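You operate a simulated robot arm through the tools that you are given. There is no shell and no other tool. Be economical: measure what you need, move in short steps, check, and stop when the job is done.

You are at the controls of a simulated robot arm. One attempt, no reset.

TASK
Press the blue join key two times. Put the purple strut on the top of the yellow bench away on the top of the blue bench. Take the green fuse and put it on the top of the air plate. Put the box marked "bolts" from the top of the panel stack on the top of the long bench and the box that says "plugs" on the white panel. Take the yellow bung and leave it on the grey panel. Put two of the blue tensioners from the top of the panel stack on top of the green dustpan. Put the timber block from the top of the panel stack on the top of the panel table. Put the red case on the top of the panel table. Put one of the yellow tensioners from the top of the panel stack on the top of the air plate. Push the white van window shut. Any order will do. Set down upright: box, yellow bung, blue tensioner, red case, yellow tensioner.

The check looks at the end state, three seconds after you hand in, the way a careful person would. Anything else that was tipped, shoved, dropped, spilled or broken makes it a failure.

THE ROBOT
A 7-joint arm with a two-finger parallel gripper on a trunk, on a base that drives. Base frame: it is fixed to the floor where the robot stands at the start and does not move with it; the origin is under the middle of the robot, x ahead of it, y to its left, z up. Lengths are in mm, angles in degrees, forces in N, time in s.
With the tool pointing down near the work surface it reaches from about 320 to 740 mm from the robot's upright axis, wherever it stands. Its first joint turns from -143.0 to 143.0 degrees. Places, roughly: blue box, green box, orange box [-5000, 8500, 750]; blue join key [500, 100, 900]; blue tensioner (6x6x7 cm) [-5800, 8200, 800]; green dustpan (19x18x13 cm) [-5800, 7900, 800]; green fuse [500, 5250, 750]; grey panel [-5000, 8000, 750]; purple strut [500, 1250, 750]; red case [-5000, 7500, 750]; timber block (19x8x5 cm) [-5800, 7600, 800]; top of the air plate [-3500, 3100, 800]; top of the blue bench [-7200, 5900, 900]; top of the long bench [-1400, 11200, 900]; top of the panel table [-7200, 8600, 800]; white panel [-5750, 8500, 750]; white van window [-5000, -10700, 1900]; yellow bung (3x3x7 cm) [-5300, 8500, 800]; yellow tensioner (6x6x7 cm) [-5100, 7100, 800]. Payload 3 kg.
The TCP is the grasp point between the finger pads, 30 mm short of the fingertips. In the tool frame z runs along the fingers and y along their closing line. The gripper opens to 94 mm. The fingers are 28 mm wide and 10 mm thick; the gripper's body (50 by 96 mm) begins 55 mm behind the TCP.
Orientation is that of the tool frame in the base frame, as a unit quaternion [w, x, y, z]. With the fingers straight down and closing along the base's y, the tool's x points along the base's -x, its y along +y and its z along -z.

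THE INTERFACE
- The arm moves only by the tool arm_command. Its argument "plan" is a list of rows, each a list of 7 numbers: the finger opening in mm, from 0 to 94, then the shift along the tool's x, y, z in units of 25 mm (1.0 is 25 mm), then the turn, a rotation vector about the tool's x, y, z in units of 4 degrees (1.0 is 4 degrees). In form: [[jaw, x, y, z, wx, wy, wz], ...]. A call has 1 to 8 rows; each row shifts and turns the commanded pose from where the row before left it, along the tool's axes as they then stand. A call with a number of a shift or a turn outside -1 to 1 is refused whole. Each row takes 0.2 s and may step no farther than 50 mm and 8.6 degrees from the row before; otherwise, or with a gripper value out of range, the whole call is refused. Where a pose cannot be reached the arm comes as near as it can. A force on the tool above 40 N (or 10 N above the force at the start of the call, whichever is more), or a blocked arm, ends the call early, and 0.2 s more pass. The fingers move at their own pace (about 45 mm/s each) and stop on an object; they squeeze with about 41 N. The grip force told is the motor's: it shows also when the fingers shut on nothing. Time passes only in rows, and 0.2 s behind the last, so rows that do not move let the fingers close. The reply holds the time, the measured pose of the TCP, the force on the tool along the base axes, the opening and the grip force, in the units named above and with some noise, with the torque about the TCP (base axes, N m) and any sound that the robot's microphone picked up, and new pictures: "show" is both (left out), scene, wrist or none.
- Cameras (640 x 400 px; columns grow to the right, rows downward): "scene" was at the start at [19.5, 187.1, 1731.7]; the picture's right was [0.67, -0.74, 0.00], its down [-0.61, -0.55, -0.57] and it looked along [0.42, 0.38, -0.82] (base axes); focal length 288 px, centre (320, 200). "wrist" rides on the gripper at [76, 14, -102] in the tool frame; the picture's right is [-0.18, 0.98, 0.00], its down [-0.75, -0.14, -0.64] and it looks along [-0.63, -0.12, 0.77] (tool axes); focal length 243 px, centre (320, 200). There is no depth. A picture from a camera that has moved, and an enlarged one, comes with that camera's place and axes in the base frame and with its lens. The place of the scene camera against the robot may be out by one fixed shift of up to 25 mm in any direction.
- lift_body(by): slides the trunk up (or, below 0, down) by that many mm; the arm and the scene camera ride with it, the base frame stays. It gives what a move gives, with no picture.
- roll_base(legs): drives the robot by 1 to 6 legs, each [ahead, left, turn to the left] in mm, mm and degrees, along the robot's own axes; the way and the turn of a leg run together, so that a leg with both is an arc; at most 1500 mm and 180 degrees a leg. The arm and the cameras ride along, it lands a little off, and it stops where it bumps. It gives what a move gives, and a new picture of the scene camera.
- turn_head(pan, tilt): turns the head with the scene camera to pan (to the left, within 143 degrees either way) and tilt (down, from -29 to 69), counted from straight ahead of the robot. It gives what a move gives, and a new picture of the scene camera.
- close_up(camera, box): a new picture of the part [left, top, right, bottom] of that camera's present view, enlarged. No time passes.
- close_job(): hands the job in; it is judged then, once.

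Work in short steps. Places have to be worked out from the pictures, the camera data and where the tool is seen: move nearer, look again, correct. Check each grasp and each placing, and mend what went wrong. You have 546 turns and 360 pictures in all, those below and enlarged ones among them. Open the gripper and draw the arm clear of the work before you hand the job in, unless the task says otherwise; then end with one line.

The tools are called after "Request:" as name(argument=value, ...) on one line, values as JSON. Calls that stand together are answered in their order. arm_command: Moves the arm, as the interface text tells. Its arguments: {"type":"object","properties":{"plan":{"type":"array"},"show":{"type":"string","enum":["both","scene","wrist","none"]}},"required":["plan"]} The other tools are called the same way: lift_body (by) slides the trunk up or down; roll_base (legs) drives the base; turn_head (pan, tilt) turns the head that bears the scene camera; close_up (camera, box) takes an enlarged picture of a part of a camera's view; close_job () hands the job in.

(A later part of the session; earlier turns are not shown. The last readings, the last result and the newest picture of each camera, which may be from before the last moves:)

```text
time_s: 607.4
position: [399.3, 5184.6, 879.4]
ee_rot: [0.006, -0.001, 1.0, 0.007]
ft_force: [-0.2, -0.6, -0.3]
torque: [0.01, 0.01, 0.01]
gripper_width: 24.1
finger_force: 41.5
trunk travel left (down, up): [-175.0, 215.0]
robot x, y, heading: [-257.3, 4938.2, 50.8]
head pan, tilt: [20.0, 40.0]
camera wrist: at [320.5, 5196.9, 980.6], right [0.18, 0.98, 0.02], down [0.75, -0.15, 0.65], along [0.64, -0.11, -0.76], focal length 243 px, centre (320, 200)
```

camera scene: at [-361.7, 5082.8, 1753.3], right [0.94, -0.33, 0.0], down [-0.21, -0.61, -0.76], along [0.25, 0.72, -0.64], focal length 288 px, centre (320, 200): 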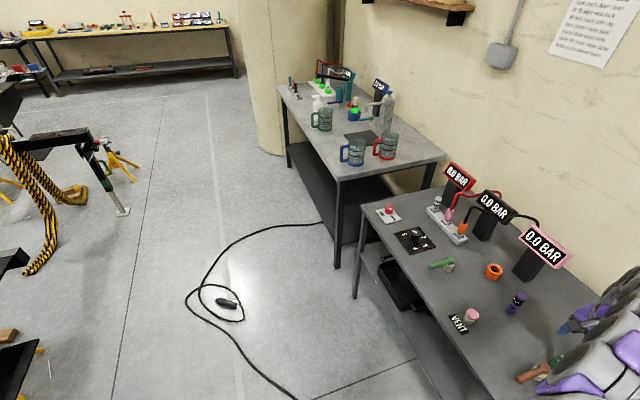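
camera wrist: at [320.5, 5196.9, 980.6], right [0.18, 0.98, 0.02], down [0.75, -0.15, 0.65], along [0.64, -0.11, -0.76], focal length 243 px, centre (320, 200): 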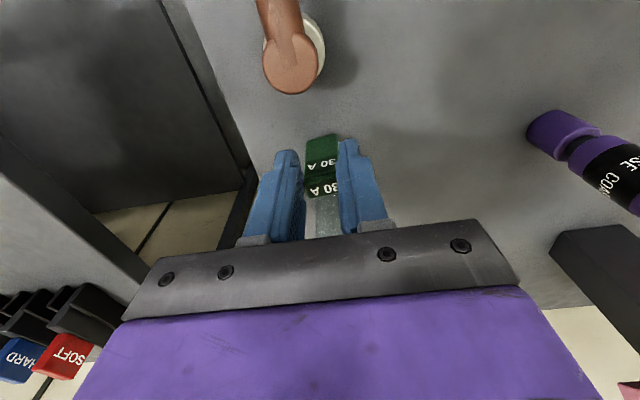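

Gripped (24 mm). Lift straight up.

Request:
arm_command(plan=[[5, 0, 0, -0.5, 0, 0, 0], [5, 0, 0, -1, 0, 0, 0], [5, 0, 0, -1, 0, 0, 0], [5, 0, 0, -1, 0, 0, 0], [5, 0, 0, -1, 0, 0, 0], [5, 0, 0, -1, 0, 0, 0], [5, 0, 0, -1, 0, 0, 0], [5, 0, 0, -1, 0, 0, 0]], show="wrist")

Request:
arm_command(plan=[[5, 1, 0, -0.5, 0, 0, 0], [5, 1, 0, -0.5, 0, 0, 0], [5, 1, 0, 0, 0, 0, 0], [5, 1, 0, 0, 0, 0, 0], [5, 1, 0, 0, 0, 0, 0], [5, 1, 0, 0, 0, 0, 0], [5, 1, 0, 0, 0, 0, 0], [5, 1, 0, 0, 0, 0, 0]], show="none")

```text
time_s: 609.2
position: [396.5, 5181.3, 1066.9]
ee_rot: [0.007, 0.0, 1.0, 0.007]
ft_force: [0.2, 0.1, -1.0]
torque: [-0.01, -0.02, -0.02]
gripper_width: 24.5
finger_force: 40.9
trunk travel left (down, up): [-175.0, 215.0]
robot x, y, heading: [-257.7, 4936.8, 50.8]
head pan, tilt: [20.0, 40.0]
camera wrist: at [318.7, 5194.6, 1167.7], right [0.18, 0.98, 0.02], down [0.75, -0.15, 0.65], along [0.64, -0.11, -0.76], focal length 243 px, centre (320, 200)
```

wrist: 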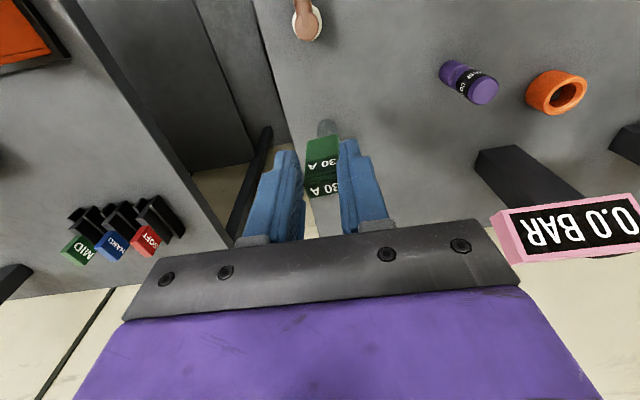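

```text
time_s: 611.0
position: [197.7, 5180.1, 1090.7]
ee_rot: [0.006, 0.0, 1.0, 0.007]
ft_force: [0.8, -0.1, -0.4]
torque: [-0.01, 0.0, -0.03]
gripper_width: 24.4
finger_force: 41.1
trunk travel left (down, up): [-175.0, 215.0]
robot x, y, heading: [-262.6, 4937.2, 50.7]
head pan, tilt: [20.0, 40.0]
```

Fuse held. Back away, straighten heading, and retrace south.

Request:
roll_base(legs=[[-327, 198, 0], [0, 0, -51], [0, -1200, 0], [0, -1200, 0], [0, -1130, 0]])

```text
time_s: 632.3
position: [-153.2, 1123.9, 1090.1]
ee_rot: [0.007, 0.422, 0.907, 0.005]
ft_force: [-0.3, -0.3, 0.7]
torque: [-0.03, -0.01, 0.0]
gripper_width: 24.6
finger_force: 40.9
trunk travel left (down, up): [-175.0, 215.0]
robot x, y, heading: [-630.1, 1314.5, 1.2]
head pan, tilt: [20.0, 40.0]
camera scene: at [-588.2, 1483.0, 1753.0], right [0.36, -0.93, 0.0], down [-0.6, -0.23, -0.76], along [0.71, 0.27, -0.64], focal length 288 px, centre (320, 200)
```

scene: 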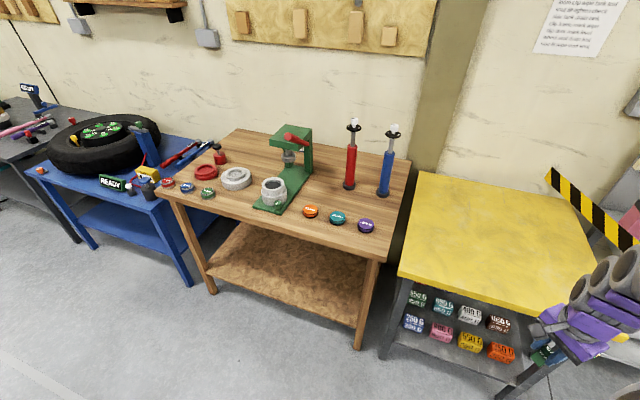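

Request:
roll_base(legs=[[-1250, 0, -1.2], [-1250, 0, 0], [-1130, 0, 0]])

Request:
turn_head(pan=60, tilt=40)

```text
time_s: 649.8
position: [-3761.2, 1024.1, 1090.4]
ee_rot: [0.009, 0.403, 0.915, 0.005]
ft_force: [-0.2, 0.7, 0.2]
torque: [0.01, 0.02, -0.01]
gripper_width: 24.8
finger_force: 40.9
trunk travel left (down, up): [-175.0, 215.0]
robot x, y, heading: [-4241.9, 1201.4, 3.3]
head pan, tilt: [20.0, 40.0]
camera scene: at [-4209.7, 1365.9, 1753.2], right [0.4, -0.92, 0.0], down [-0.59, -0.25, -0.77], along [0.7, 0.3, -0.64], focal length 288 px, centre (320, 200)
```

scene: 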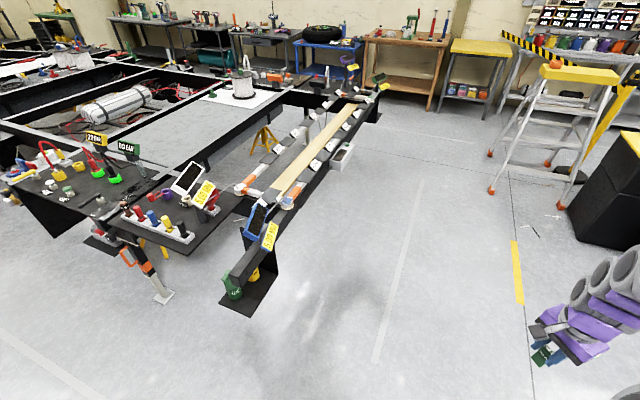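

```text
time_s: 650.9
position: [-3761.9, 1025.4, 1091.4]
ee_rot: [0.009, 0.403, 0.915, 0.005]
ft_force: [-0.2, 0.8, 0.4]
torque: [0.01, -0.03, -0.01]
gripper_width: 24.5
finger_force: 40.6
trunk travel left (down, up): [-175.0, 215.0]
robot x, y, heading: [-4248.8, 1199.6, 3.1]
head pan, tilt: [60.0, 40.0]
camera scene: at [-4249.1, 1408.3, 1753.3], right [0.89, -0.45, 0.0], down [-0.29, -0.57, -0.77], along [0.34, 0.68, -0.64], focal length 288 px, centre (320, 200)
```

scene: 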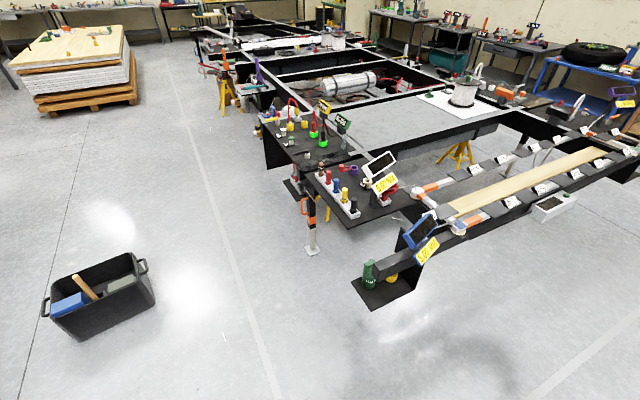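

Retract the arm, then strafe north through the gap to the air plate.

Request:
arm_command(plan=[[5, 0.94, -0.29, 0, 0, 0, 0], [5, 0.94, -0.29, 0, 0, 0, 0], [5, 0.94, -0.29, 0, 0, 0, 0], [5, 0.94, -0.29, 0, 0, 0, 0], [5, 0.94, -0.29, 0, 0, 0, 0], [5, 0.94, -0.29, 0, 0, 0, 0]], show="none")

Request:
roll_base(legs=[[0, 0, -3.2], [0, 1000, 0], [0, 930, 0]])

Request:
turn_head(pan=-5, tilt=55)

```text
time_s: 652.3
position: [-3890.1, 1101.3, 1087.7]
ee_rot: [0.01, 0.404, 0.915, 0.004]
ft_force: [0.8, 1.0, 0.1]
torque: [-0.01, 0.01, 0.01]
gripper_width: 24.4
finger_force: 40.5
trunk travel left (down, up): [-175.0, 215.0]
robot x, y, heading: [-4244.3, 1196.6, 3.5]
head pan, tilt: [60.0, 40.0]
```

```text
time_s: 662.3
position: [-3883.0, 2997.7, 1088.3]
ee_rot: [0.009, 0.435, 0.9, 0.005]
ft_force: [-0.7, -0.4, -0.1]
torque: [-0.01, 0.0, 0.01]
gripper_width: 24.9
finger_force: 41.7
trunk travel left (down, up): [-175.0, 215.0]
robot x, y, heading: [-4227.7, 3124.7, -0.8]
head pan, tilt: [60.0, 40.0]
camera scene: at [-4220.3, 3330.0, 1753.2], right [0.86, -0.51, 0.0], down [-0.33, -0.55, -0.77], along [0.39, 0.66, -0.64], focal length 288 px, centre (320, 200)
```

scene: 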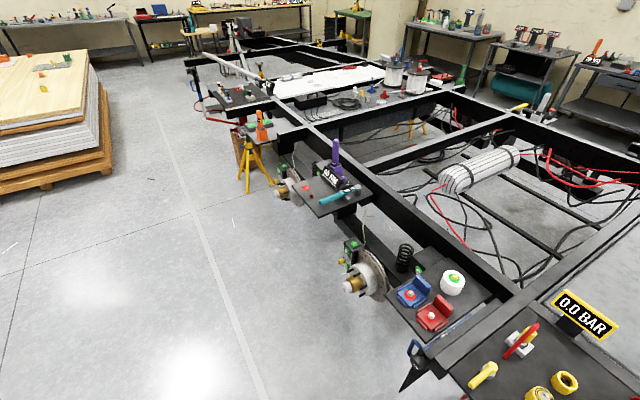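

```text
time_s: 663.7
position: [-3883.2, 2997.4, 1089.6]
ee_rot: [0.008, 0.434, 0.901, 0.004]
ft_force: [-0.2, 0.0, -0.6]
torque: [0.04, 0.02, 0.01]
gripper_width: 24.6
finger_force: 40.7
trunk travel left (down, up): [-175.0, 215.0]
robot x, y, heading: [-4231.3, 3124.9, -0.8]
head pan, tilt: [-5.0, 55.0]
camera scene: at [-4191.9, 3250.2, 1732.5], right [-0.1, -1.0, 0.0], down [-0.82, 0.08, -0.57], along [0.57, -0.06, -0.82], focal length 288 px, centre (320, 200)
```

scene: 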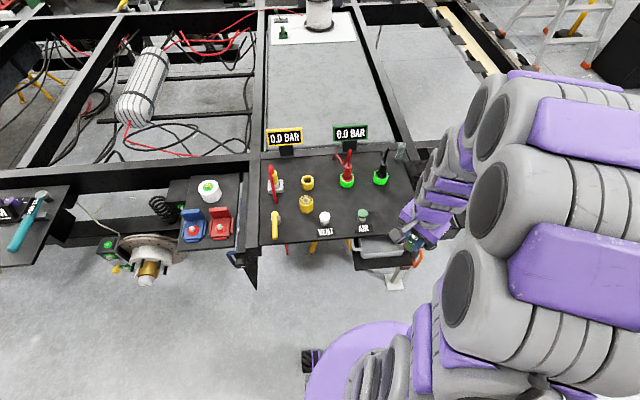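

Free spot S2 ≈ (-3568, 3115) between tensioner, red coupler, VENT and AIR knobs. Approach 100 mm and move over it.

Request:
roll_base(legs=[[100, 0, 0.8]])

Request:
arm_command(plan=[[5, -0.16, 0.96, 0, 0, 0, 0], [5, -0.16, 0.96, 0, 0, 0, 0], [5, -0.16, 0.96, 0, 0, 0, 0], [5, -0.16, 0.96, 0, 0, 0, 0], [5, -0.16, 0.96, 0, 0, 0, 0], [5, -0.16, 0.96, 0, 0, 0, 0], [5, -0.16, 0.96, 0, 0, 0, 0], [5, -0.16, 0.96, 0, 0, 0, 0]], show="both")

```text
time_s: 664.9
position: [-3778.9, 3001.6, 1088.4]
ee_rot: [0.009, 0.429, 0.903, 0.003]
ft_force: [0.5, -0.4, -0.8]
torque: [0.03, -0.02, 0.0]
gripper_width: 24.7
finger_force: 41.1
trunk travel left (down, up): [-175.0, 215.0]
robot x, y, heading: [-4128.9, 3121.6, -0.1]
head pan, tilt: [-5.0, 55.0]
camera scene: at [-4091.1, 3251.3, 1732.3], right [-0.09, -1.0, 0.0], down [-0.82, 0.07, -0.57], along [0.57, -0.05, -0.82], focal length 288 px, centre (320, 200)
```

scene: 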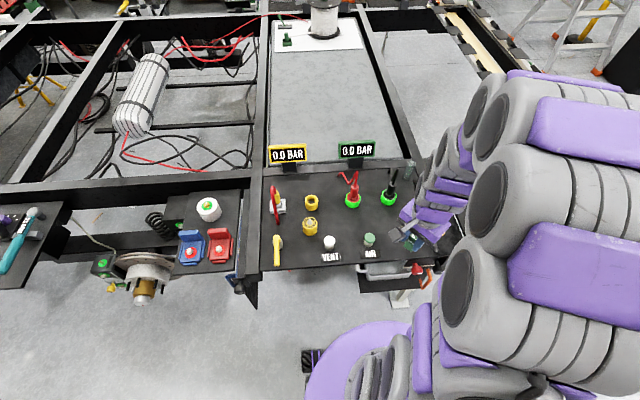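

```text
time_s: 666.6
position: [-3611.0, 3099.2, 1092.9]
ee_rot: [0.01, 0.428, 0.904, 0.005]
ft_force: [-0.6, 0.1, -0.8]
torque: [-0.01, 0.02, -0.02]
gripper_width: 24.6
finger_force: 40.7
trunk travel left (down, up): [-175.0, 215.0]
robot x, y, heading: [-4128.3, 3119.6, 0.0]
head pan, tilt: [-5.0, 55.0]
camera scene: at [-4090.6, 3252.3, 1732.2], right [-0.09, -1.0, 0.0], down [-0.82, 0.07, -0.57], along [0.57, -0.05, -0.82], focal length 288 px, centre (320, 200)
camera wrist: at [-3651.5, 3166.7, 1194.1], right [0.88, 0.48, 0.02], down [0.35, -0.67, 0.65], along [0.32, -0.56, -0.76], focal length 243 px, centre (320, 200)
```

scene: 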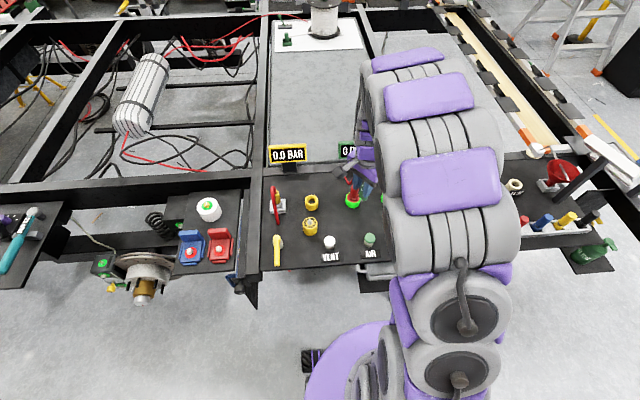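
wrist: 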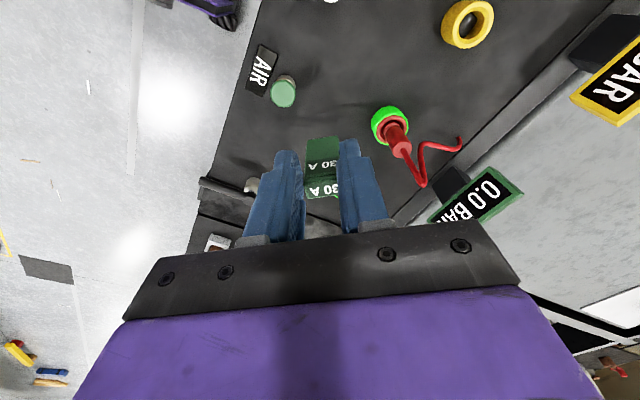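

Target (-3565, 3110): distances to AIR knob and red coupler are ~95 mm. Shift and descend.

Request:
arm_command(plan=[[5, -0.41, 0.85, 0, 0, 0, 0], [5, -0.41, 0.85, 0, 0, 0, 0], [5, 0, 0, 1, 0, 0, 0], [5, 0, 0, 1, 0, 0, 0], [5, 0, 0, 1, 0, 0, 0], [5, 0, 0, 1, 0, 0, 0], [5, 0, 0, 1, 0, 0, 0], [5, 0, 0, 1, 0, 0, 0]], show="wrist")

```text
time_s: 668.5
position: [-3564.7, 3108.7, 941.8]
ee_rot: [0.01, 0.429, 0.903, 0.004]
ft_force: [-0.4, 0.0, 0.2]
torque: [0.02, -0.02, -0.02]
gripper_width: 24.5
finger_force: 41.0
trunk travel left (down, up): [-175.0, 215.0]
robot x, y, heading: [-4128.5, 3124.1, 0.1]
head pan, tilt: [-5.0, 55.0]
camera wrist: at [-3604.0, 3177.6, 1042.9], right [0.88, 0.48, 0.02], down [0.35, -0.67, 0.65], along [0.32, -0.56, -0.76], focal length 243 px, centre (320, 200)
```

wrist: 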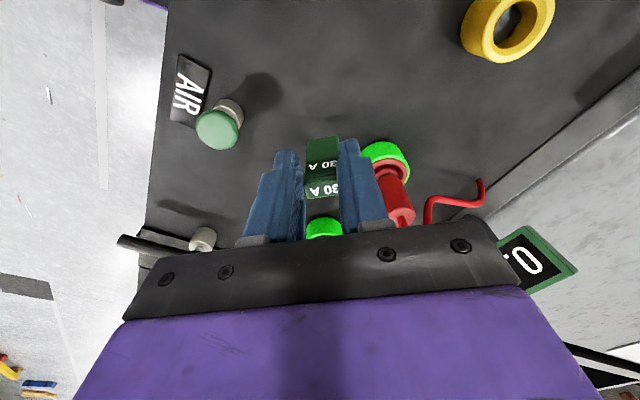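

Request:
arm_command(plan=[[5, 0, 0, 1, 0, 0, 0], [5, 0, 0, 1, 0, 0, 0], [5, 0, 0, 1, 0, 0, 0], [5, 0, 0, 0.5, 0, 0, 0], [5, 0, 0, 0.3, 0, 0, 0], [5, 0, 0, 0.2, 0, 0, 0]], show="wrist")

```text
time_s: 669.9
position: [-3561.5, 3109.0, 844.5]
ee_rot: [0.012, 0.429, 0.903, 0.005]
ft_force: [2.4, 3.0, 38.6]
torque: [-0.52, -0.25, 0.07]
gripper_width: 24.8
finger_force: 40.8
trunk travel left (down, up): [-175.0, 215.0]
robot x, y, heading: [-4132.4, 3125.8, -0.2]
head pan, tilt: [-5.0, 55.0]
camera wrist: at [-3601.9, 3178.3, 945.6], right [0.88, 0.48, 0.02], down [0.35, -0.67, 0.65], along [0.33, -0.57, -0.76], focal length 243 px, centre (320, 200)
```

wrist: 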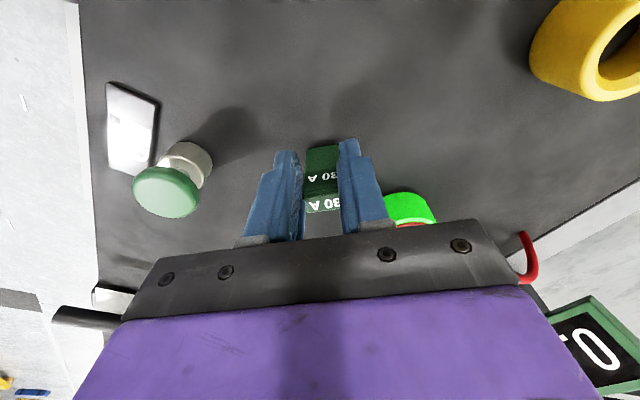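

Contact. Ease 2 mm and open to 55 mm, then rise.

Request:
arm_command(plan=[[5, 0, 0, -0.1, 0, 0, 0], [55, 0, 0, 0, 0, 0, 0], [55, 0, 0, 0, 0, 0, 0], [55, 0, 0, -0.4, 0, 0, 0], [55, 0, 0, -1, 0, 0, 0], [55, 0, 0, -1, 0, 0, 0], [55, 0, 0, -1, 0, 0, 0], [55, 0, 0, -1, 0, 0, 0]], show="wrist")

```text
time_s: 671.6
position: [-3565.1, 3108.6, 957.9]
ee_rot: [0.01, 0.429, 0.903, 0.004]
ft_force: [0.0, 0.3, 0.1]
torque: [-0.02, 0.0, 0.02]
gripper_width: 55.0
finger_force: 0.0
trunk travel left (down, up): [-175.0, 215.0]
robot x, y, heading: [-4131.3, 3121.0, -0.1]
head pan, tilt: [-5.0, 55.0]
camera wrist: at [-3605.1, 3177.7, 1058.1], right [0.88, 0.48, 0.02], down [0.35, -0.67, 0.65], along [0.32, -0.56, -0.76], focal length 243 px, centre (320, 200)
```

wrist: 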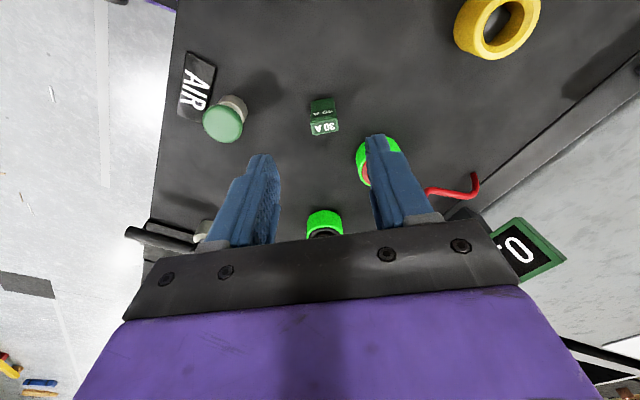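

Fuse stands on the air plate. Last: the van window far south. Raise, retract, back off and drive south, then look.

Request:
arm_command(plan=[[55, 0, 0, -1, 0, 0, 0], [55, 0, 0, -1, 0, 0, 0], [55, 0, 0, -1, 0, 0, 0], [55, 0, 0, -1, 0, 0, 0], [55, 0.6, -0.8, -1, 0, 0, 0], [55, 0.6, -0.8, -1, 0, 0, 0], [55, 0.6, -0.8, 0, 0, 0, 0], [55, 0.6, -0.8, 0, 0, 0, 0]], show="scene")

Request:
roll_base(legs=[[-120, 0, 0], [0, 0, -90], [1000, 0, 0], [1000, 0, 0]])

Request:
turn_head(pan=0, tilt=10)

```text
time_s: 673.5
position: [-3669.2, 3104.6, 1105.2]
ee_rot: [0.01, 0.429, 0.903, 0.004]
ft_force: [-0.5, -0.1, 0.0]
torque: [-0.02, 0.03, -0.01]
gripper_width: 55.1
finger_force: 0.1
trunk travel left (down, up): [-175.0, 215.0]
robot x, y, heading: [-4131.8, 3124.8, -0.2]
head pan, tilt: [-5.0, 55.0]
camera scene: at [-4093.6, 3251.8, 1732.3], right [-0.09, -1.0, 0.0], down [-0.82, 0.07, -0.57], along [0.57, -0.05, -0.82], focal length 288 px, centre (320, 200)
```

scene: 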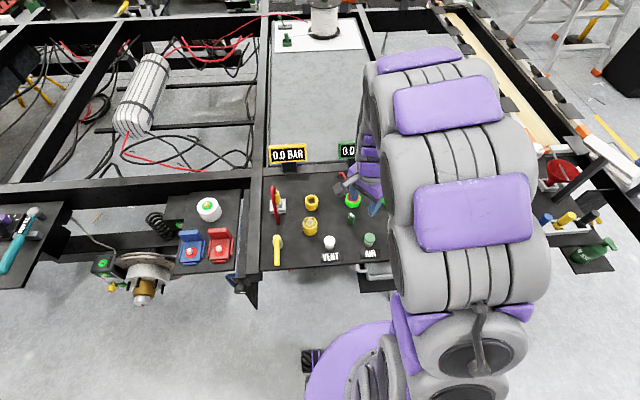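

```text
time_s: 688.0
position: [-4239.3, 664.9, 1104.2]
ee_rot: [0.01, 0.941, 0.338, -0.004]
ft_force: [-0.6, -1.1, 0.3]
torque: [0.0, -0.03, 0.01]
gripper_width: 55.0
finger_force: 0.0
trunk travel left (down, up): [-175.0, 215.0]
robot x, y, heading: [-4223.4, 1128.6, -89.8]
head pan, tilt: [-5.0, 55.0]
camera scene: at [-4097.5, 1077.5, 1732.3], right [-1.0, 0.08, 0.0], down [0.07, 0.82, -0.57], along [-0.05, -0.57, -0.82], focal length 288 px, centre (320, 200)
```

scene: 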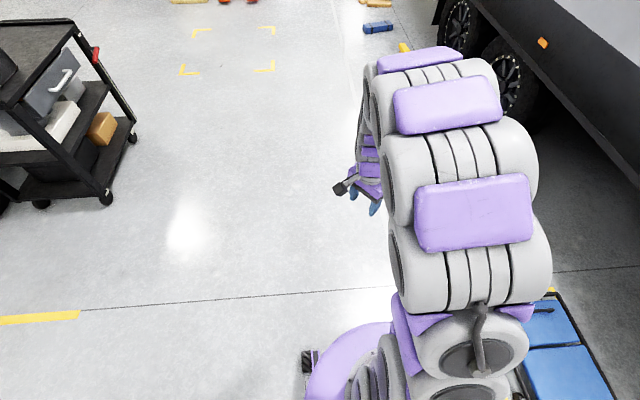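

```text
time_s: 689.2
position: [-4240.3, 667.4, 1105.0]
ee_rot: [0.01, 0.941, 0.338, -0.004]
ft_force: [0.4, 0.0, 0.5]
torque: [-0.03, 0.0, -0.02]
gripper_width: 54.9
finger_force: 0.0
trunk travel left (down, up): [-175.0, 215.0]
robot x, y, heading: [-4224.3, 1125.4, -89.8]
head pan, tilt: [0.0, 10.0]
camera scene: at [-4091.0, 1056.8, 1800.6], right [-1.0, -0.01, 0.0], down [0.0, 0.18, -0.98], along [0.01, -0.98, -0.18], focal length 288 px, centre (320, 200)
```

scene: 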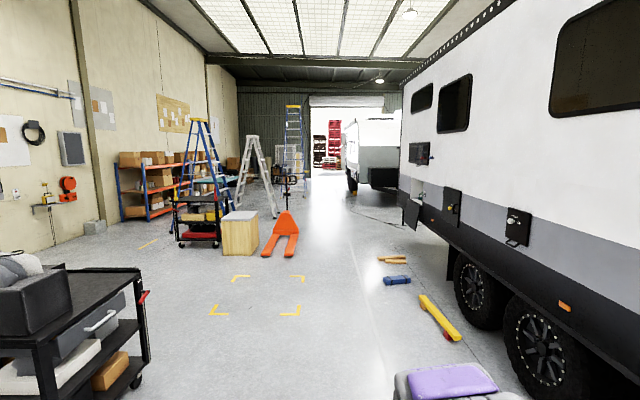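

Fuse is confirmed standing. The far caravan's east side holds the open window. I drive south along x≈-4280.

Request:
roll_base(legs=[[1500, -20, 0], [1500, -20, 0], [1500, 0, 0], [1200, 0, 0]])

```text
refused: leg 1 is longer than a leg can be; nothing moved
```

Request:
roll_base(legs=[[1450, -20, 0], [1450, -20, 0], [1450, 0, 0], [1200, 0, 0]])

```text
time_s: 715.9
position: [-4182.9, -4933.2, 1104.6]
ee_rot: [0.01, 0.935, 0.355, -0.003]
ft_force: [-0.4, 0.3, 0.1]
torque: [-0.05, -0.01, -0.01]
gripper_width: 54.8
finger_force: 0.1
trunk travel left (down, up): [-175.0, 215.0]
robot x, y, heading: [-4183.3, -4468.6, -87.6]
head pan, tilt: [0.0, 10.0]
camera scene: at [-4047.4, -4537.6, 1800.6], right [-1.0, -0.04, 0.0], down [-0.01, 0.18, -0.98], along [0.04, -0.98, -0.18], focal length 288 px, centre (320, 200)
```

scene: 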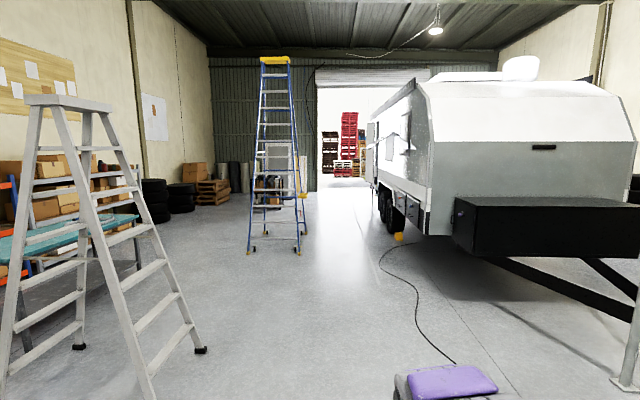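

Zoom on the caravan's side.

Request:
close_up(camera="scene", box=[350, 60, 450, 250])

```text
2.11 times, centred on (400, 155) of scene
camera zoom: at [-4047.4, -4537.6, 1800.6], right [-1.0, -0.04, 0.0], down [-0.01, 0.18, -0.98], along [0.04, -0.98, -0.18], focal length 608 px, centre (152, 295)
```

zoom: 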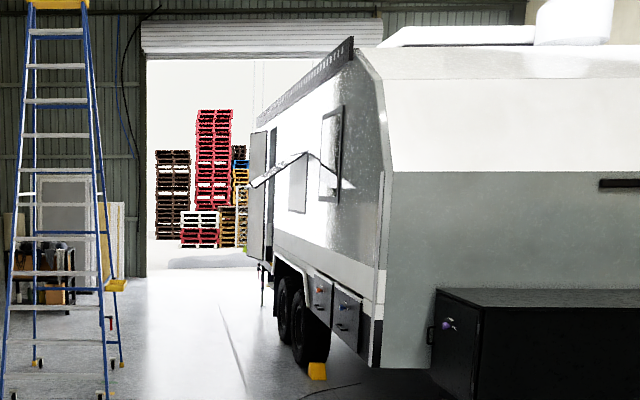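

The awning window is hinged at top (~z 2085, x≈-5380) and its free edge projects to about x≈-4830, z≈1765. I drive closer to measure, staying at x≈-4150.

Request:
roll_base(legs=[[1450, 0, -1.2], [1450, 0, 0], [1450, 0, 0]])

Request:
turn_head(pan=-30, tilt=0)

```text
time_s: 736.9
position: [-4021.4, -9314.9, 1104.5]
ee_rot: [0.01, 0.934, 0.357, -0.005]
ft_force: [0.5, 0.3, -0.1]
torque: [0.02, -0.01, -0.01]
gripper_width: 55.0
finger_force: 0.1
trunk travel left (down, up): [-175.0, 215.0]
robot x, y, heading: [-4025.6, -8853.2, -87.6]
head pan, tilt: [0.0, 10.0]
camera scene: at [-3888.1, -8919.3, 1800.6], right [-1.0, -0.05, 0.0], down [-0.01, 0.18, -0.98], along [0.04, -0.98, -0.18], focal length 288 px, centre (320, 200)
```

scene: 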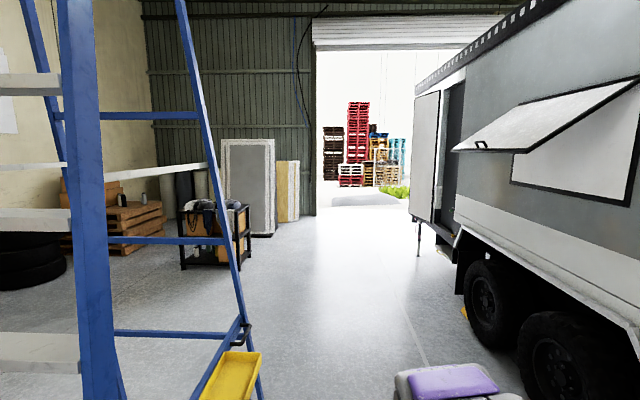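

```text
time_s: 737.8
position: [-4022.4, -9313.8, 1104.0]
ee_rot: [0.011, 0.934, 0.357, -0.004]
ft_force: [-0.1, 0.4, 0.6]
torque: [0.01, 0.01, 0.0]
gripper_width: 54.9
finger_force: 0.1
trunk travel left (down, up): [-175.0, 215.0]
robot x, y, heading: [-4026.7, -8856.1, -87.4]
head pan, tilt: [-30.0, 0.0]
camera scene: at [-3933.6, -8905.9, 1816.7], right [-0.89, 0.46, 0.0], down [0.0, 0.0, -1.0], along [-0.46, -0.89, 0.0], focal length 288 px, centre (320, 200)
```

scene: 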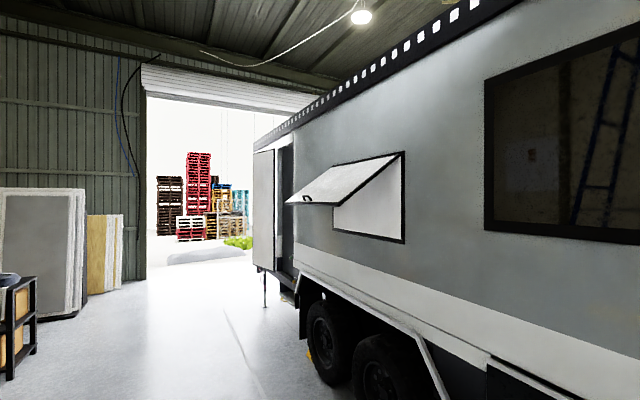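

I get beside the window: drive 1.9 m further and turn to face the caravan, keeping ~700 mm from the flap's edge.

Request:
roll_base(legs=[[950, 40, 0], [950, 40, 0], [0, 0, -92]])

Request:
turn_head(pan=0, tilt=0)

```text
time_s: 751.1
position: [-4299.9, -10721.2, 1105.6]
ee_rot: [0.005, 0.909, -0.417, -0.011]
ft_force: [0.3, -0.2, 0.6]
torque: [0.01, 0.0, -0.01]
gripper_width: 54.8
finger_force: 0.0
trunk travel left (down, up): [-175.0, 215.0]
robot x, y, heading: [-3840.9, -10727.5, -178.3]
head pan, tilt: [-30.0, 0.0]
camera scene: at [-3897.4, -10827.9, 1816.7], right [0.48, 0.88, 0.0], down [0.0, 0.0, -1.0], along [-0.88, 0.48, 0.0], focal length 288 px, centre (320, 200)
```

scene: 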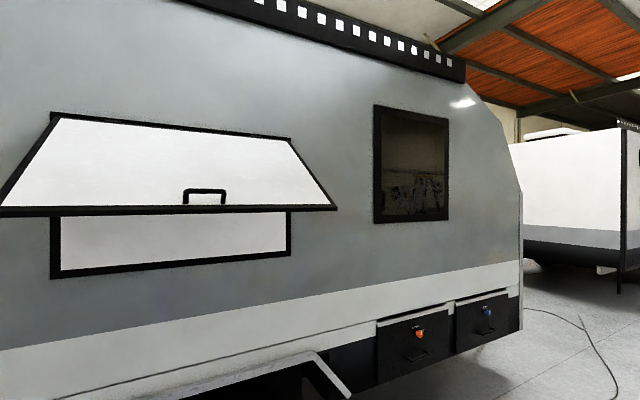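

```text
time_s: 752.1
position: [-4299.2, -10721.1, 1106.1]
ee_rot: [0.005, 0.909, -0.416, -0.012]
ft_force: [-0.1, 0.1, -0.4]
torque: [0.03, -0.01, -0.01]
gripper_width: 54.9
finger_force: 0.1
trunk travel left (down, up): [-175.0, 215.0]
robot x, y, heading: [-3841.0, -10726.5, -178.5]
head pan, tilt: [0.0, 0.0]
camera scene: at [-3908.2, -10873.3, 1816.7], right [-0.03, 1.0, 0.0], down [0.0, 0.0, -1.0], along [-1.0, -0.03, 0.0], focal length 288 px, centre (320, 200)
```

scene: 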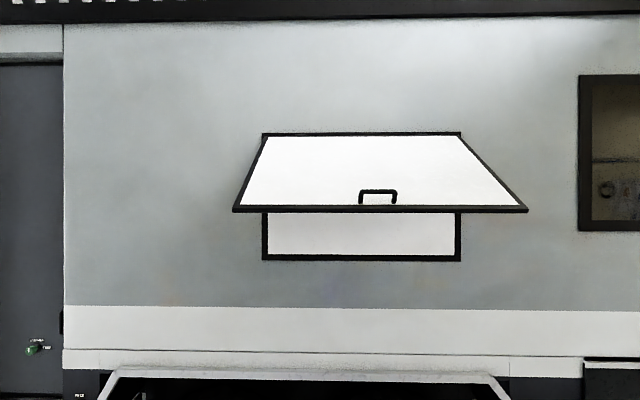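

Frontal view gives: hinge at x≈-5235, z≈2121; free edge x≈-4801, z≈1789, window y −11176…−10263 (centre −10720). I raise the trunk fully and square the tool.

Request:
lift_body(by=214)

Request:
arm_command(plan=[[0, 0, 0, 0, 0, 0, -1], [0, 0, 0, 0, 0, 0, -1], [0, 0, 0, 0, 0, 0, -1], [0, 0, 0, 0, 0, 0, -1], [0, 0, 0, 0, 0, 0, -1], [0, 0, 0, 0, 0, 0, -1], [0, 0, 0, 0, 0, 0, -1], [0, 0, 0, 0, 0, 0, -1]], show="none")

Request:
arm_command(plan=[[0, 0, 0, 0, 0, 0, -1], [0, 0, 0, 0, 0, 0, -1], [0, 0, 0, 0, 0, 0, -1], [0, 0, 0, 0, 0, 0, -1], [0, 0, 0, -1, 0, 0, -0.3], [0, 0, 0, -1, 0, 0, 0], [0, 0, 0, -1, 0, 0, 0], [0, 0, 0, -1, 0, 0, 0]], show="none")

```text
time_s: 754.4
position: [-4300.3, -10719.7, 1320.0]
ee_rot: [0.006, 0.909, -0.416, -0.011]
ft_force: [0.6, 0.6, 0.0]
torque: [-0.03, 0.01, -0.01]
gripper_width: 55.1
finger_force: 0.0
trunk travel left (down, up): [-389.0, 1.0]
robot x, y, heading: [-3841.4, -10724.5, -178.5]
head pan, tilt: [0.0, 0.0]
```

```text
time_s: 756.2
position: [-4299.0, -10720.2, 1321.0]
ee_rot: [0.001, 0.989, -0.149, -0.012]
ft_force: [-0.3, -0.1, 0.2]
torque: [0.01, -0.03, 0.0]
gripper_width: 0.0
finger_force: 33.0
trunk travel left (down, up): [-389.0, 1.0]
robot x, y, heading: [-3844.4, -10723.8, -178.6]
head pan, tilt: [0.0, 0.0]
```

```text
time_s: 758.0
position: [-4296.5, -10722.2, 1420.4]
ee_rot: [0.0, 1.0, -0.001, -0.013]
ft_force: [-0.4, 0.4, -0.1]
torque: [-0.02, -0.01, -0.02]
gripper_width: 0.0
finger_force: 32.8
trunk travel left (down, up): [-389.0, 1.0]
robot x, y, heading: [-3843.0, -10726.6, -178.2]
head pan, tilt: [0.0, 0.0]
```

Now pitch the tool up toward horizontal, in steps.

Request:
arm_command(plan=[[0, 0, 0, 0, 0, -1, 0], [0, 0, 0, 0, 0, -1, 0], [0, 0, 0, 0, 0, -1, 0], [0, 0, 0, 0, 0, -1, 0], [0, 0, 0, 0, 0, -1, 0], [0, 0, 0, 0, 0, -1, 0], [0, 0, 0, 0, 0, -1, 0], [0, 0, 0, 0, 0, -1, 0]], show="none")

Request:
arm_command(plan=[[0, 0, 0, 0, 0, -1, 0], [0, 0, 0, 0, 0, -1, 0], [0, 0, 0, 0, 0, -1, 0], [0, 0, 0, 0, 0, -1, 0], [0, 0, 0, 0, 0, -1, 0], [0, 0, 0, 0, 0, -1, 0], [0, 0, 0, 0, 0, -1, 0], [0, 0, 0, 0, 0, -1, 0]], show="scene")

```text
time_s: 759.8
position: [-4296.4, -10720.7, 1420.7]
ee_rot: [0.0, 0.958, 0.0, -0.288]
ft_force: [0.0, -0.4, -1.0]
torque: [0.01, 0.03, 0.02]
gripper_width: 0.1
finger_force: 33.3
trunk travel left (down, up): [-389.0, 1.0]
robot x, y, heading: [-3840.0, -10723.8, -178.4]
head pan, tilt: [0.0, 0.0]
```

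```text
time_s: 761.6
position: [-4386.1, -10717.2, 1476.8]
ee_rot: [-0.001, 0.86, -0.001, -0.51]
ft_force: [0.4, 0.0, 0.4]
torque: [0.01, -0.03, -0.03]
gripper_width: 0.0
finger_force: 32.9
out of reach, approached as far as the arm can: row 2, 3, 4, 5, 6, 7, 8
trunk travel left (down, up): [-389.0, 1.0]
robot x, y, heading: [-3842.7, -10723.5, -178.5]
head pan, tilt: [0.0, 0.0]
camera scene: at [-3907.0, -10873.3, 2030.7], right [-0.03, 1.0, 0.0], down [0.0, 0.0, -1.0], along [-1.0, -0.03, 0.0], focal length 288 px, centre (320, 200)
```

scene: 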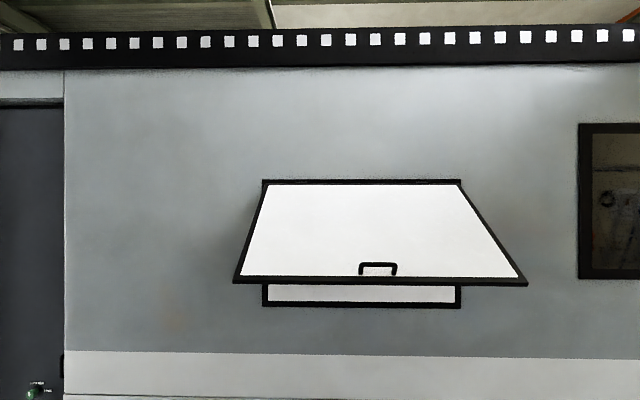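

The wrist can't pitch so close in; extend forward and up.

Request:
arm_command(plan=[[0, -1, 0, 0.5, 0, 0, 0], [0, -1, 0, 0.5, 0, 0, 0], [0, -1, 0, 0.5, 0, 0, 0], [0, -1, 0, 0.5, 0, 0, 0], [0, -1, 0, 0.5, 0, 0, 0], [0, -1, 0, 0.5, 0, 0, 0], [0, -1, 0, 0.5, 0, 0, 0], [0, -1, 0, 0.5, 0, 0, 0]], show="none")

```text
time_s: 763.4
position: [-4570.9, -10719.4, 1602.3]
ee_rot: [-0.001, 0.861, 0.0, -0.508]
ft_force: [-0.1, -1.3, -0.5]
torque: [0.0, -0.03, 0.0]
gripper_width: 0.2
finger_force: 32.9
trunk travel left (down, up): [-389.0, 1.0]
robot x, y, heading: [-3842.2, -10725.7, -178.6]
head pan, tilt: [0.0, 0.0]
```

Now raise toward z≈1850.

Request:
arm_command(plan=[[0, -0.92, 0, -0.9, 0, 0, 0], [0, -0.92, 0, -0.9, 0, 0, 0], [0, -0.92, 0, -0.9, 0, 0, 0], [0, -0.92, 0, -0.9, 0, 0, 0], [0, -0.92, 0, -0.9, 0, 0, 0], [0, -0.92, 0, -0.9, 0, 0, 0], [0, -0.92, 0, -0.9, 0, 0, 0], [0, -0.92, 0, -0.9, 0, 0, 0]], show="both")

```text
time_s: 765.2
position: [-4502.5, -10718.9, 1852.4]
ee_rot: [0.0, 0.861, 0.0, -0.509]
ft_force: [0.2, -0.9, 0.3]
torque: [0.01, -0.01, -0.02]
gripper_width: 0.0
finger_force: 33.2
trunk travel left (down, up): [-389.0, 1.0]
robot x, y, heading: [-3841.7, -10727.0, -178.3]
head pan, tilt: [0.0, 0.0]
camera scene: at [-3908.6, -10873.4, 2030.7], right [-0.03, 1.0, 0.0], down [0.0, 0.0, -1.0], along [-1.0, -0.03, 0.0], focal length 288 px, centre (320, 200)
camera wrist: at [-4377.0, -10732.2, 1833.9], right [-0.09, -0.98, 0.16], down [0.2, 0.14, 0.97], along [-0.98, 0.12, 0.18], focal length 243 px, centre (320, 200)
```

scene: 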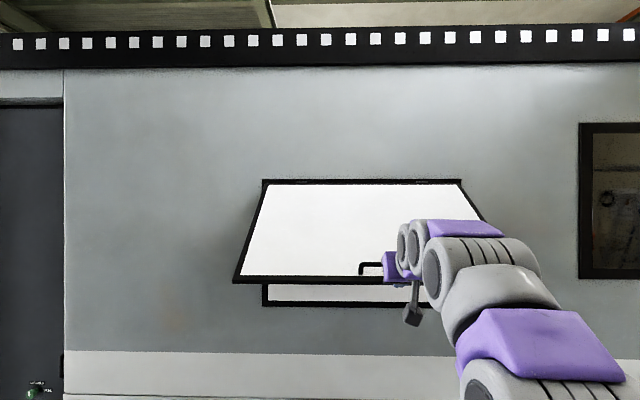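
wrist: 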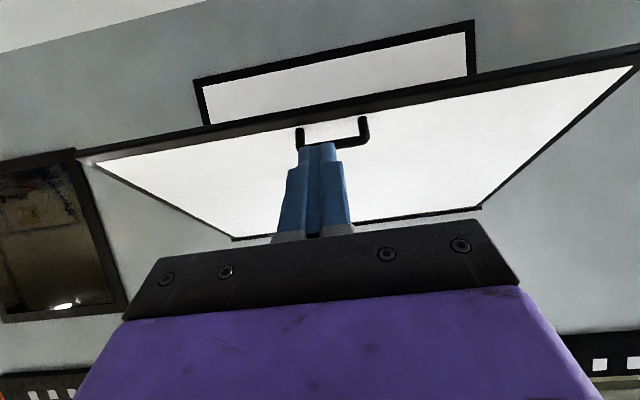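

The tool can hold at z≈1850 pointing forward-down. I move sideways 110 mm to avoid the latch handle, and forward to near the flap.

Request:
roll_base(legs=[[0, -110, -1.5], [260, 0, 0]])

Request:
close_up(camera="wrist", box=[0, 0, 640, 400])

```text
time_s: 767.9
position: [-4767.0, -10516.4, 1850.3]
ee_rot: [0.009, 0.86, -0.022, -0.51]
ft_force: [0.6, 1.1, 0.3]
torque: [-0.05, 0.01, 0.09]
gripper_width: 0.3
finger_force: 32.6
trunk travel left (down, up): [-389.0, 1.0]
robot x, y, heading: [-4110.6, -10607.1, -179.8]
head pan, tilt: [0.0, 0.0]
camera scene: at [-4174.2, -10681.0, 2034.5], right [0.0, 1.0, -0.03], down [0.0, -0.03, -1.0], along [-1.0, 0.0, 0.0], focal length 288 px, centre (320, 200)
```

scene: 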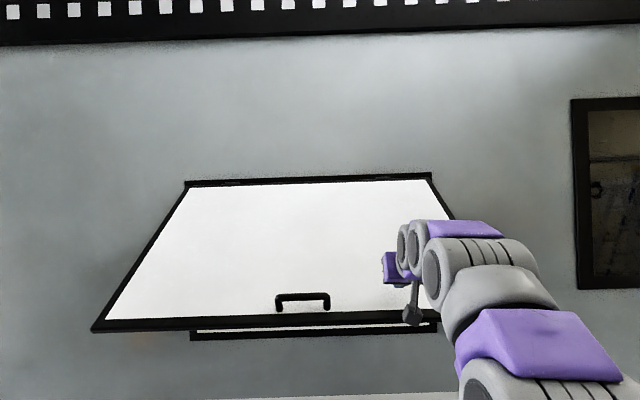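

```text
1.00 times, centred on (320, 200) of wrist (not enlarged: the box is as wide or as high as the picture)
camera zoom: at [-4641.5, -10533.6, 1833.3], right [-0.12, -0.97, 0.2], down [0.21, 0.17, 0.96], along [-0.97, 0.15, 0.18], focal length 243 px, centre (320, 200)
```

zoom: 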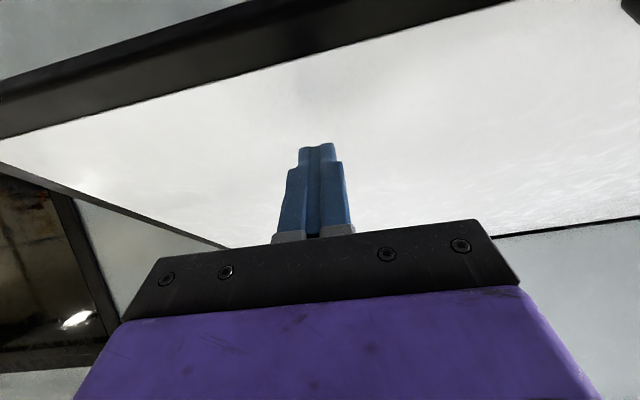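

Tip is ~70 mm from the flap face. Drive forward in steps, pushing the flap.

Request:
roll_base(legs=[[120, 0, 0]])

```text
time_s: 769.1
position: [-4891.8, -10624.7, 1851.3]
ee_rot: [-0.015, 0.861, -0.007, -0.509]
ft_force: [-1.3, -1.0, 1.0]
torque: [0.07, -0.04, -0.03]
gripper_width: 0.0
finger_force: 32.5
trunk travel left (down, up): [-389.0, 1.0]
robot x, y, heading: [-4230.4, -10608.1, -180.1]
head pan, tilt: [0.0, 0.0]
camera scene: at [-4300.4, -10775.7, 2029.4], right [0.0, 1.0, 0.01], down [0.0, 0.01, -1.0], along [-1.0, 0.0, 0.0], focal length 288 px, centre (320, 200)
```

scene: 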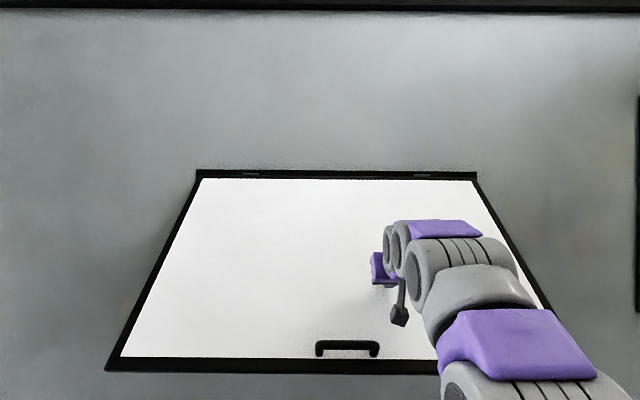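

The flap has swung to about 39° from the wall. I check that it stays.

Request:
arm_command(plan=[[0, 0, 0, 0, 0, 0, 0], [0, 0, 0, 0, 0, 0, 0], [0, 0, 0, 0, 0, 0, 0]], show="both")

```text
time_s: 769.9
position: [-4890.8, -10608.7, 1850.8]
ee_rot: [-0.012, 0.86, -0.009, -0.51]
ft_force: [-0.6, 0.1, -0.1]
torque: [0.02, 0.01, -0.04]
gripper_width: 0.0
finger_force: 32.6
trunk travel left (down, up): [-389.0, 1.0]
robot x, y, heading: [-4228.9, -10614.1, -180.0]
head pan, tilt: [0.0, 0.0]
camera scene: at [-4302.5, -10734.0, 2032.2], right [0.0, 1.0, -0.01], down [0.0, -0.01, -1.0], along [-1.0, 0.0, 0.0], focal length 288 px, centre (320, 200)
camera wrist: at [-4765.9, -10625.7, 1832.9], right [-0.12, -0.98, 0.15], down [0.2, 0.12, 0.97], along [-0.97, 0.14, 0.19], focal length 243 px, centre (320, 200)
```

scene: 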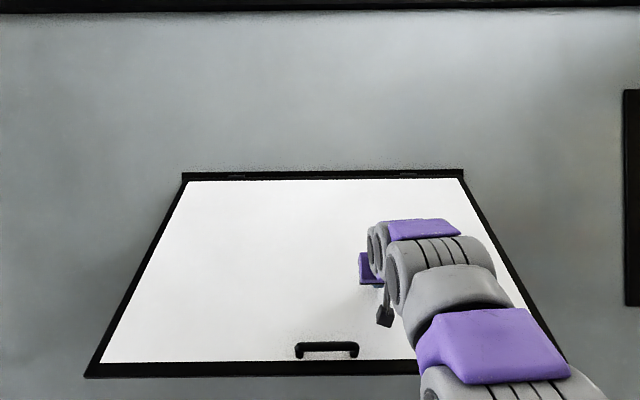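
wrist: 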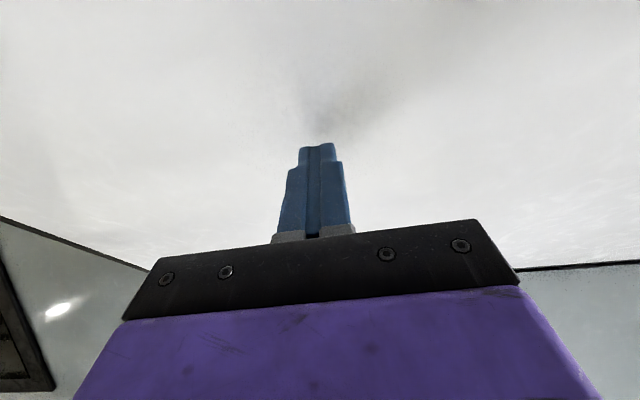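

It stays put. Continue pushing forward 100 mm.

Request:
roll_base(legs=[[100, 0, 0]])

Request:
roll_base(legs=[[80, 0, 0]])

```text
time_s: 771.1
position: [-4993.8, -10649.1, 1850.2]
ee_rot: [-0.02, 0.86, -0.003, -0.509]
ft_force: [0.3, 0.2, -0.9]
torque: [0.02, -0.03, 0.04]
gripper_width: 0.0
finger_force: 33.1
trunk travel left (down, up): [-389.0, 1.0]
robot x, y, heading: [-4332.5, -10617.6, -179.8]
head pan, tilt: [0.0, 0.0]
camera scene: at [-4402.4, -10800.8, 2027.8], right [0.0, 1.0, 0.02], down [0.0, 0.02, -1.0], along [-1.0, 0.0, 0.0], focal length 288 px, centre (320, 200)
```

scene: 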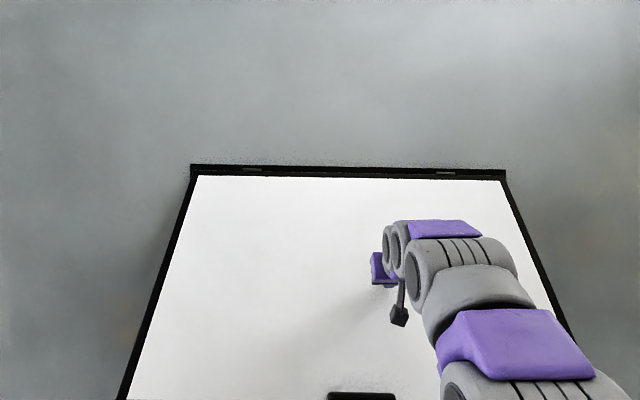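

```text
time_s: 772.1
position: [-5074.9, -10628.3, 1851.3]
ee_rot: [-0.014, 0.86, -0.006, -0.51]
ft_force: [-0.2, -0.5, -0.4]
torque: [0.0, 0.01, -0.01]
gripper_width: 0.0
finger_force: 33.1
trunk travel left (down, up): [-389.0, 1.0]
robot x, y, heading: [-4414.2, -10617.2, -180.1]
head pan, tilt: [0.0, 0.0]
camera scene: at [-4480.7, -10789.4, 2029.0], right [0.0, 1.0, 0.01], down [0.0, 0.01, -1.0], along [-1.0, 0.0, 0.0], focal length 288 px, centre (320, 200)
```

scene: 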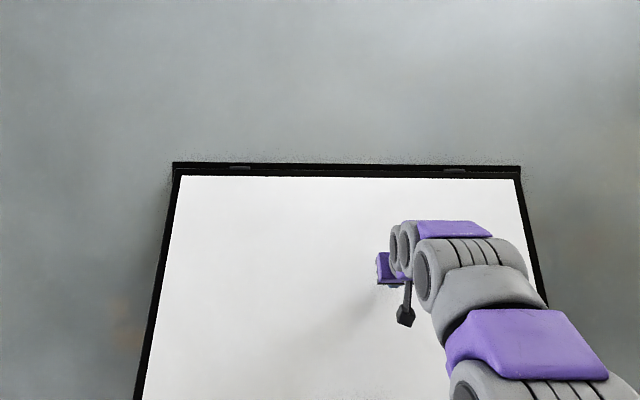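

Nearly there. I tilt the head down to see the bottom edge and push 60 mm more.

Request:
turn_head(pan=0, tilt=30)

Request:
roll_base(legs=[[60, 0, 0]])

```text
time_s: 773.1
position: [-5072.5, -10610.3, 1851.9]
ee_rot: [-0.01, 0.861, -0.008, -0.509]
ft_force: [1.0, 0.1, 1.1]
torque: [0.02, -0.04, 0.0]
gripper_width: 0.1
finger_force: 33.1
trunk travel left (down, up): [-389.0, 1.0]
robot x, y, heading: [-4408.9, -10617.6, -180.3]
head pan, tilt: [0.0, 30.0]
camera scene: at [-4482.1, -10782.0, 1981.2], right [0.0, 1.0, 0.01], down [0.5, 0.01, -0.87], along [-0.87, 0.0, -0.5], focal length 288 px, centre (320, 200)
```

scene: 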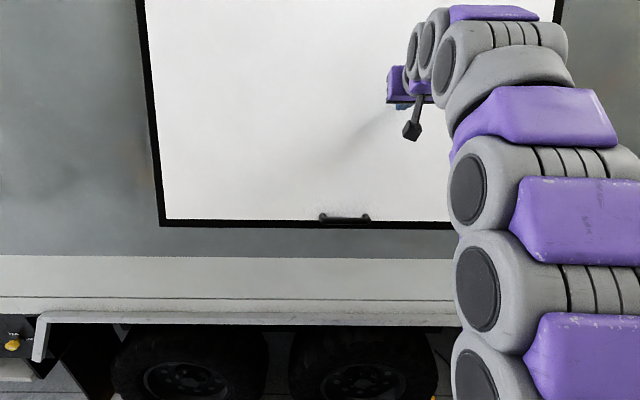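

```text
time_s: 774.0
position: [-5130.8, -10608.8, 1852.7]
ee_rot: [-0.009, 0.86, -0.008, -0.51]
ft_force: [0.2, 0.0, -0.4]
torque: [-0.03, 0.0, 0.02]
gripper_width: 0.1
finger_force: 33.3
trunk travel left (down, up): [-389.0, 1.0]
robot x, y, heading: [-4469.8, -10623.3, -180.0]
head pan, tilt: [0.0, 30.0]
camera scene: at [-4538.8, -10777.6, 1981.6], right [0.0, 1.0, 0.01], down [0.5, 0.01, -0.87], along [-0.87, 0.0, -0.5], focal length 288 px, centre (320, 200)
```

scene: 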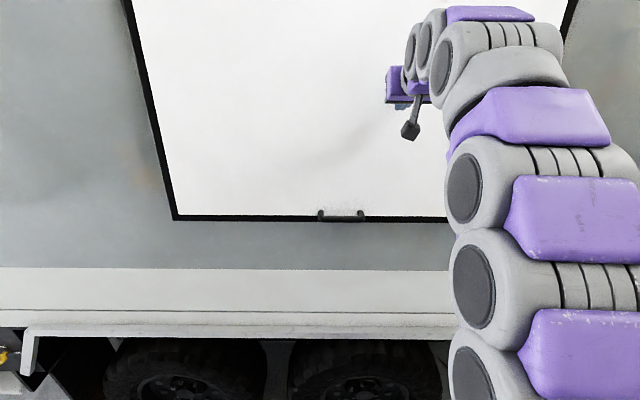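

Finish with the arm, force-guarded, pushing straight forward.

Request:
arm_command(plan=[[0, -0.49, 0, 0.87, 0, 0, 0], [0, -0.24, 0, 0.44, 0, 0, 0], [0, -0.12, 0, 0.22, 0, 0, 0]], show="scene")

```text
time_s: 774.8
position: [-5171.2, -10600.2, 1854.0]
ee_rot: [-0.006, 0.859, -0.008, -0.511]
ft_force: [15.2, -0.1, 0.1]
torque: [0.21, 0.03, 0.0]
gripper_width: 0.0
finger_force: 33.2
trunk travel left (down, up): [-389.0, 1.0]
robot x, y, heading: [-4470.2, -10623.8, -179.9]
head pan, tilt: [0.0, 30.0]
camera scene: at [-4534.8, -10769.0, 1982.4], right [0.0, 1.0, 0.0], down [0.5, 0.0, -0.87], along [-0.87, 0.0, -0.5], focal length 288 px, centre (320, 200)
```

scene: 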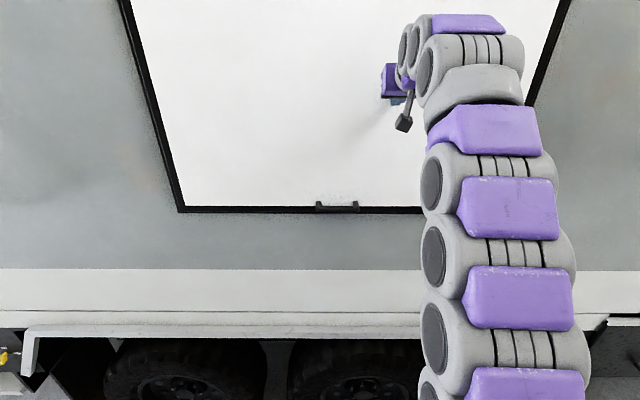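

15 N resistance now. Push a few mm more to see whether it is fully shut.

Request:
arm_command(plan=[[0, -0.1, 0, 0.18, 0, 0, 0], [0, -0.1, 0, 0.18, 0, 0, 0], [0, -0.1, 0, 0.18, 0, 0, 0]], show="none")

```text
time_s: 775.4
position: [-5172.4, -10600.8, 1853.3]
ee_rot: [-0.006, 0.861, -0.008, -0.508]
ft_force: [35.3, -3.3, -9.4]
torque: [0.32, -0.4, 0.14]
gripper_width: 0.0
finger_force: 32.9
trunk travel left (down, up): [-389.0, 1.0]
robot x, y, heading: [-4468.5, -10620.3, -180.1]
head pan, tilt: [0.0, 30.0]
stopped in row 2: the force on the tool passed its limit at 46 N (the readings are from after the stop); the commanded pose is now the measured one
```

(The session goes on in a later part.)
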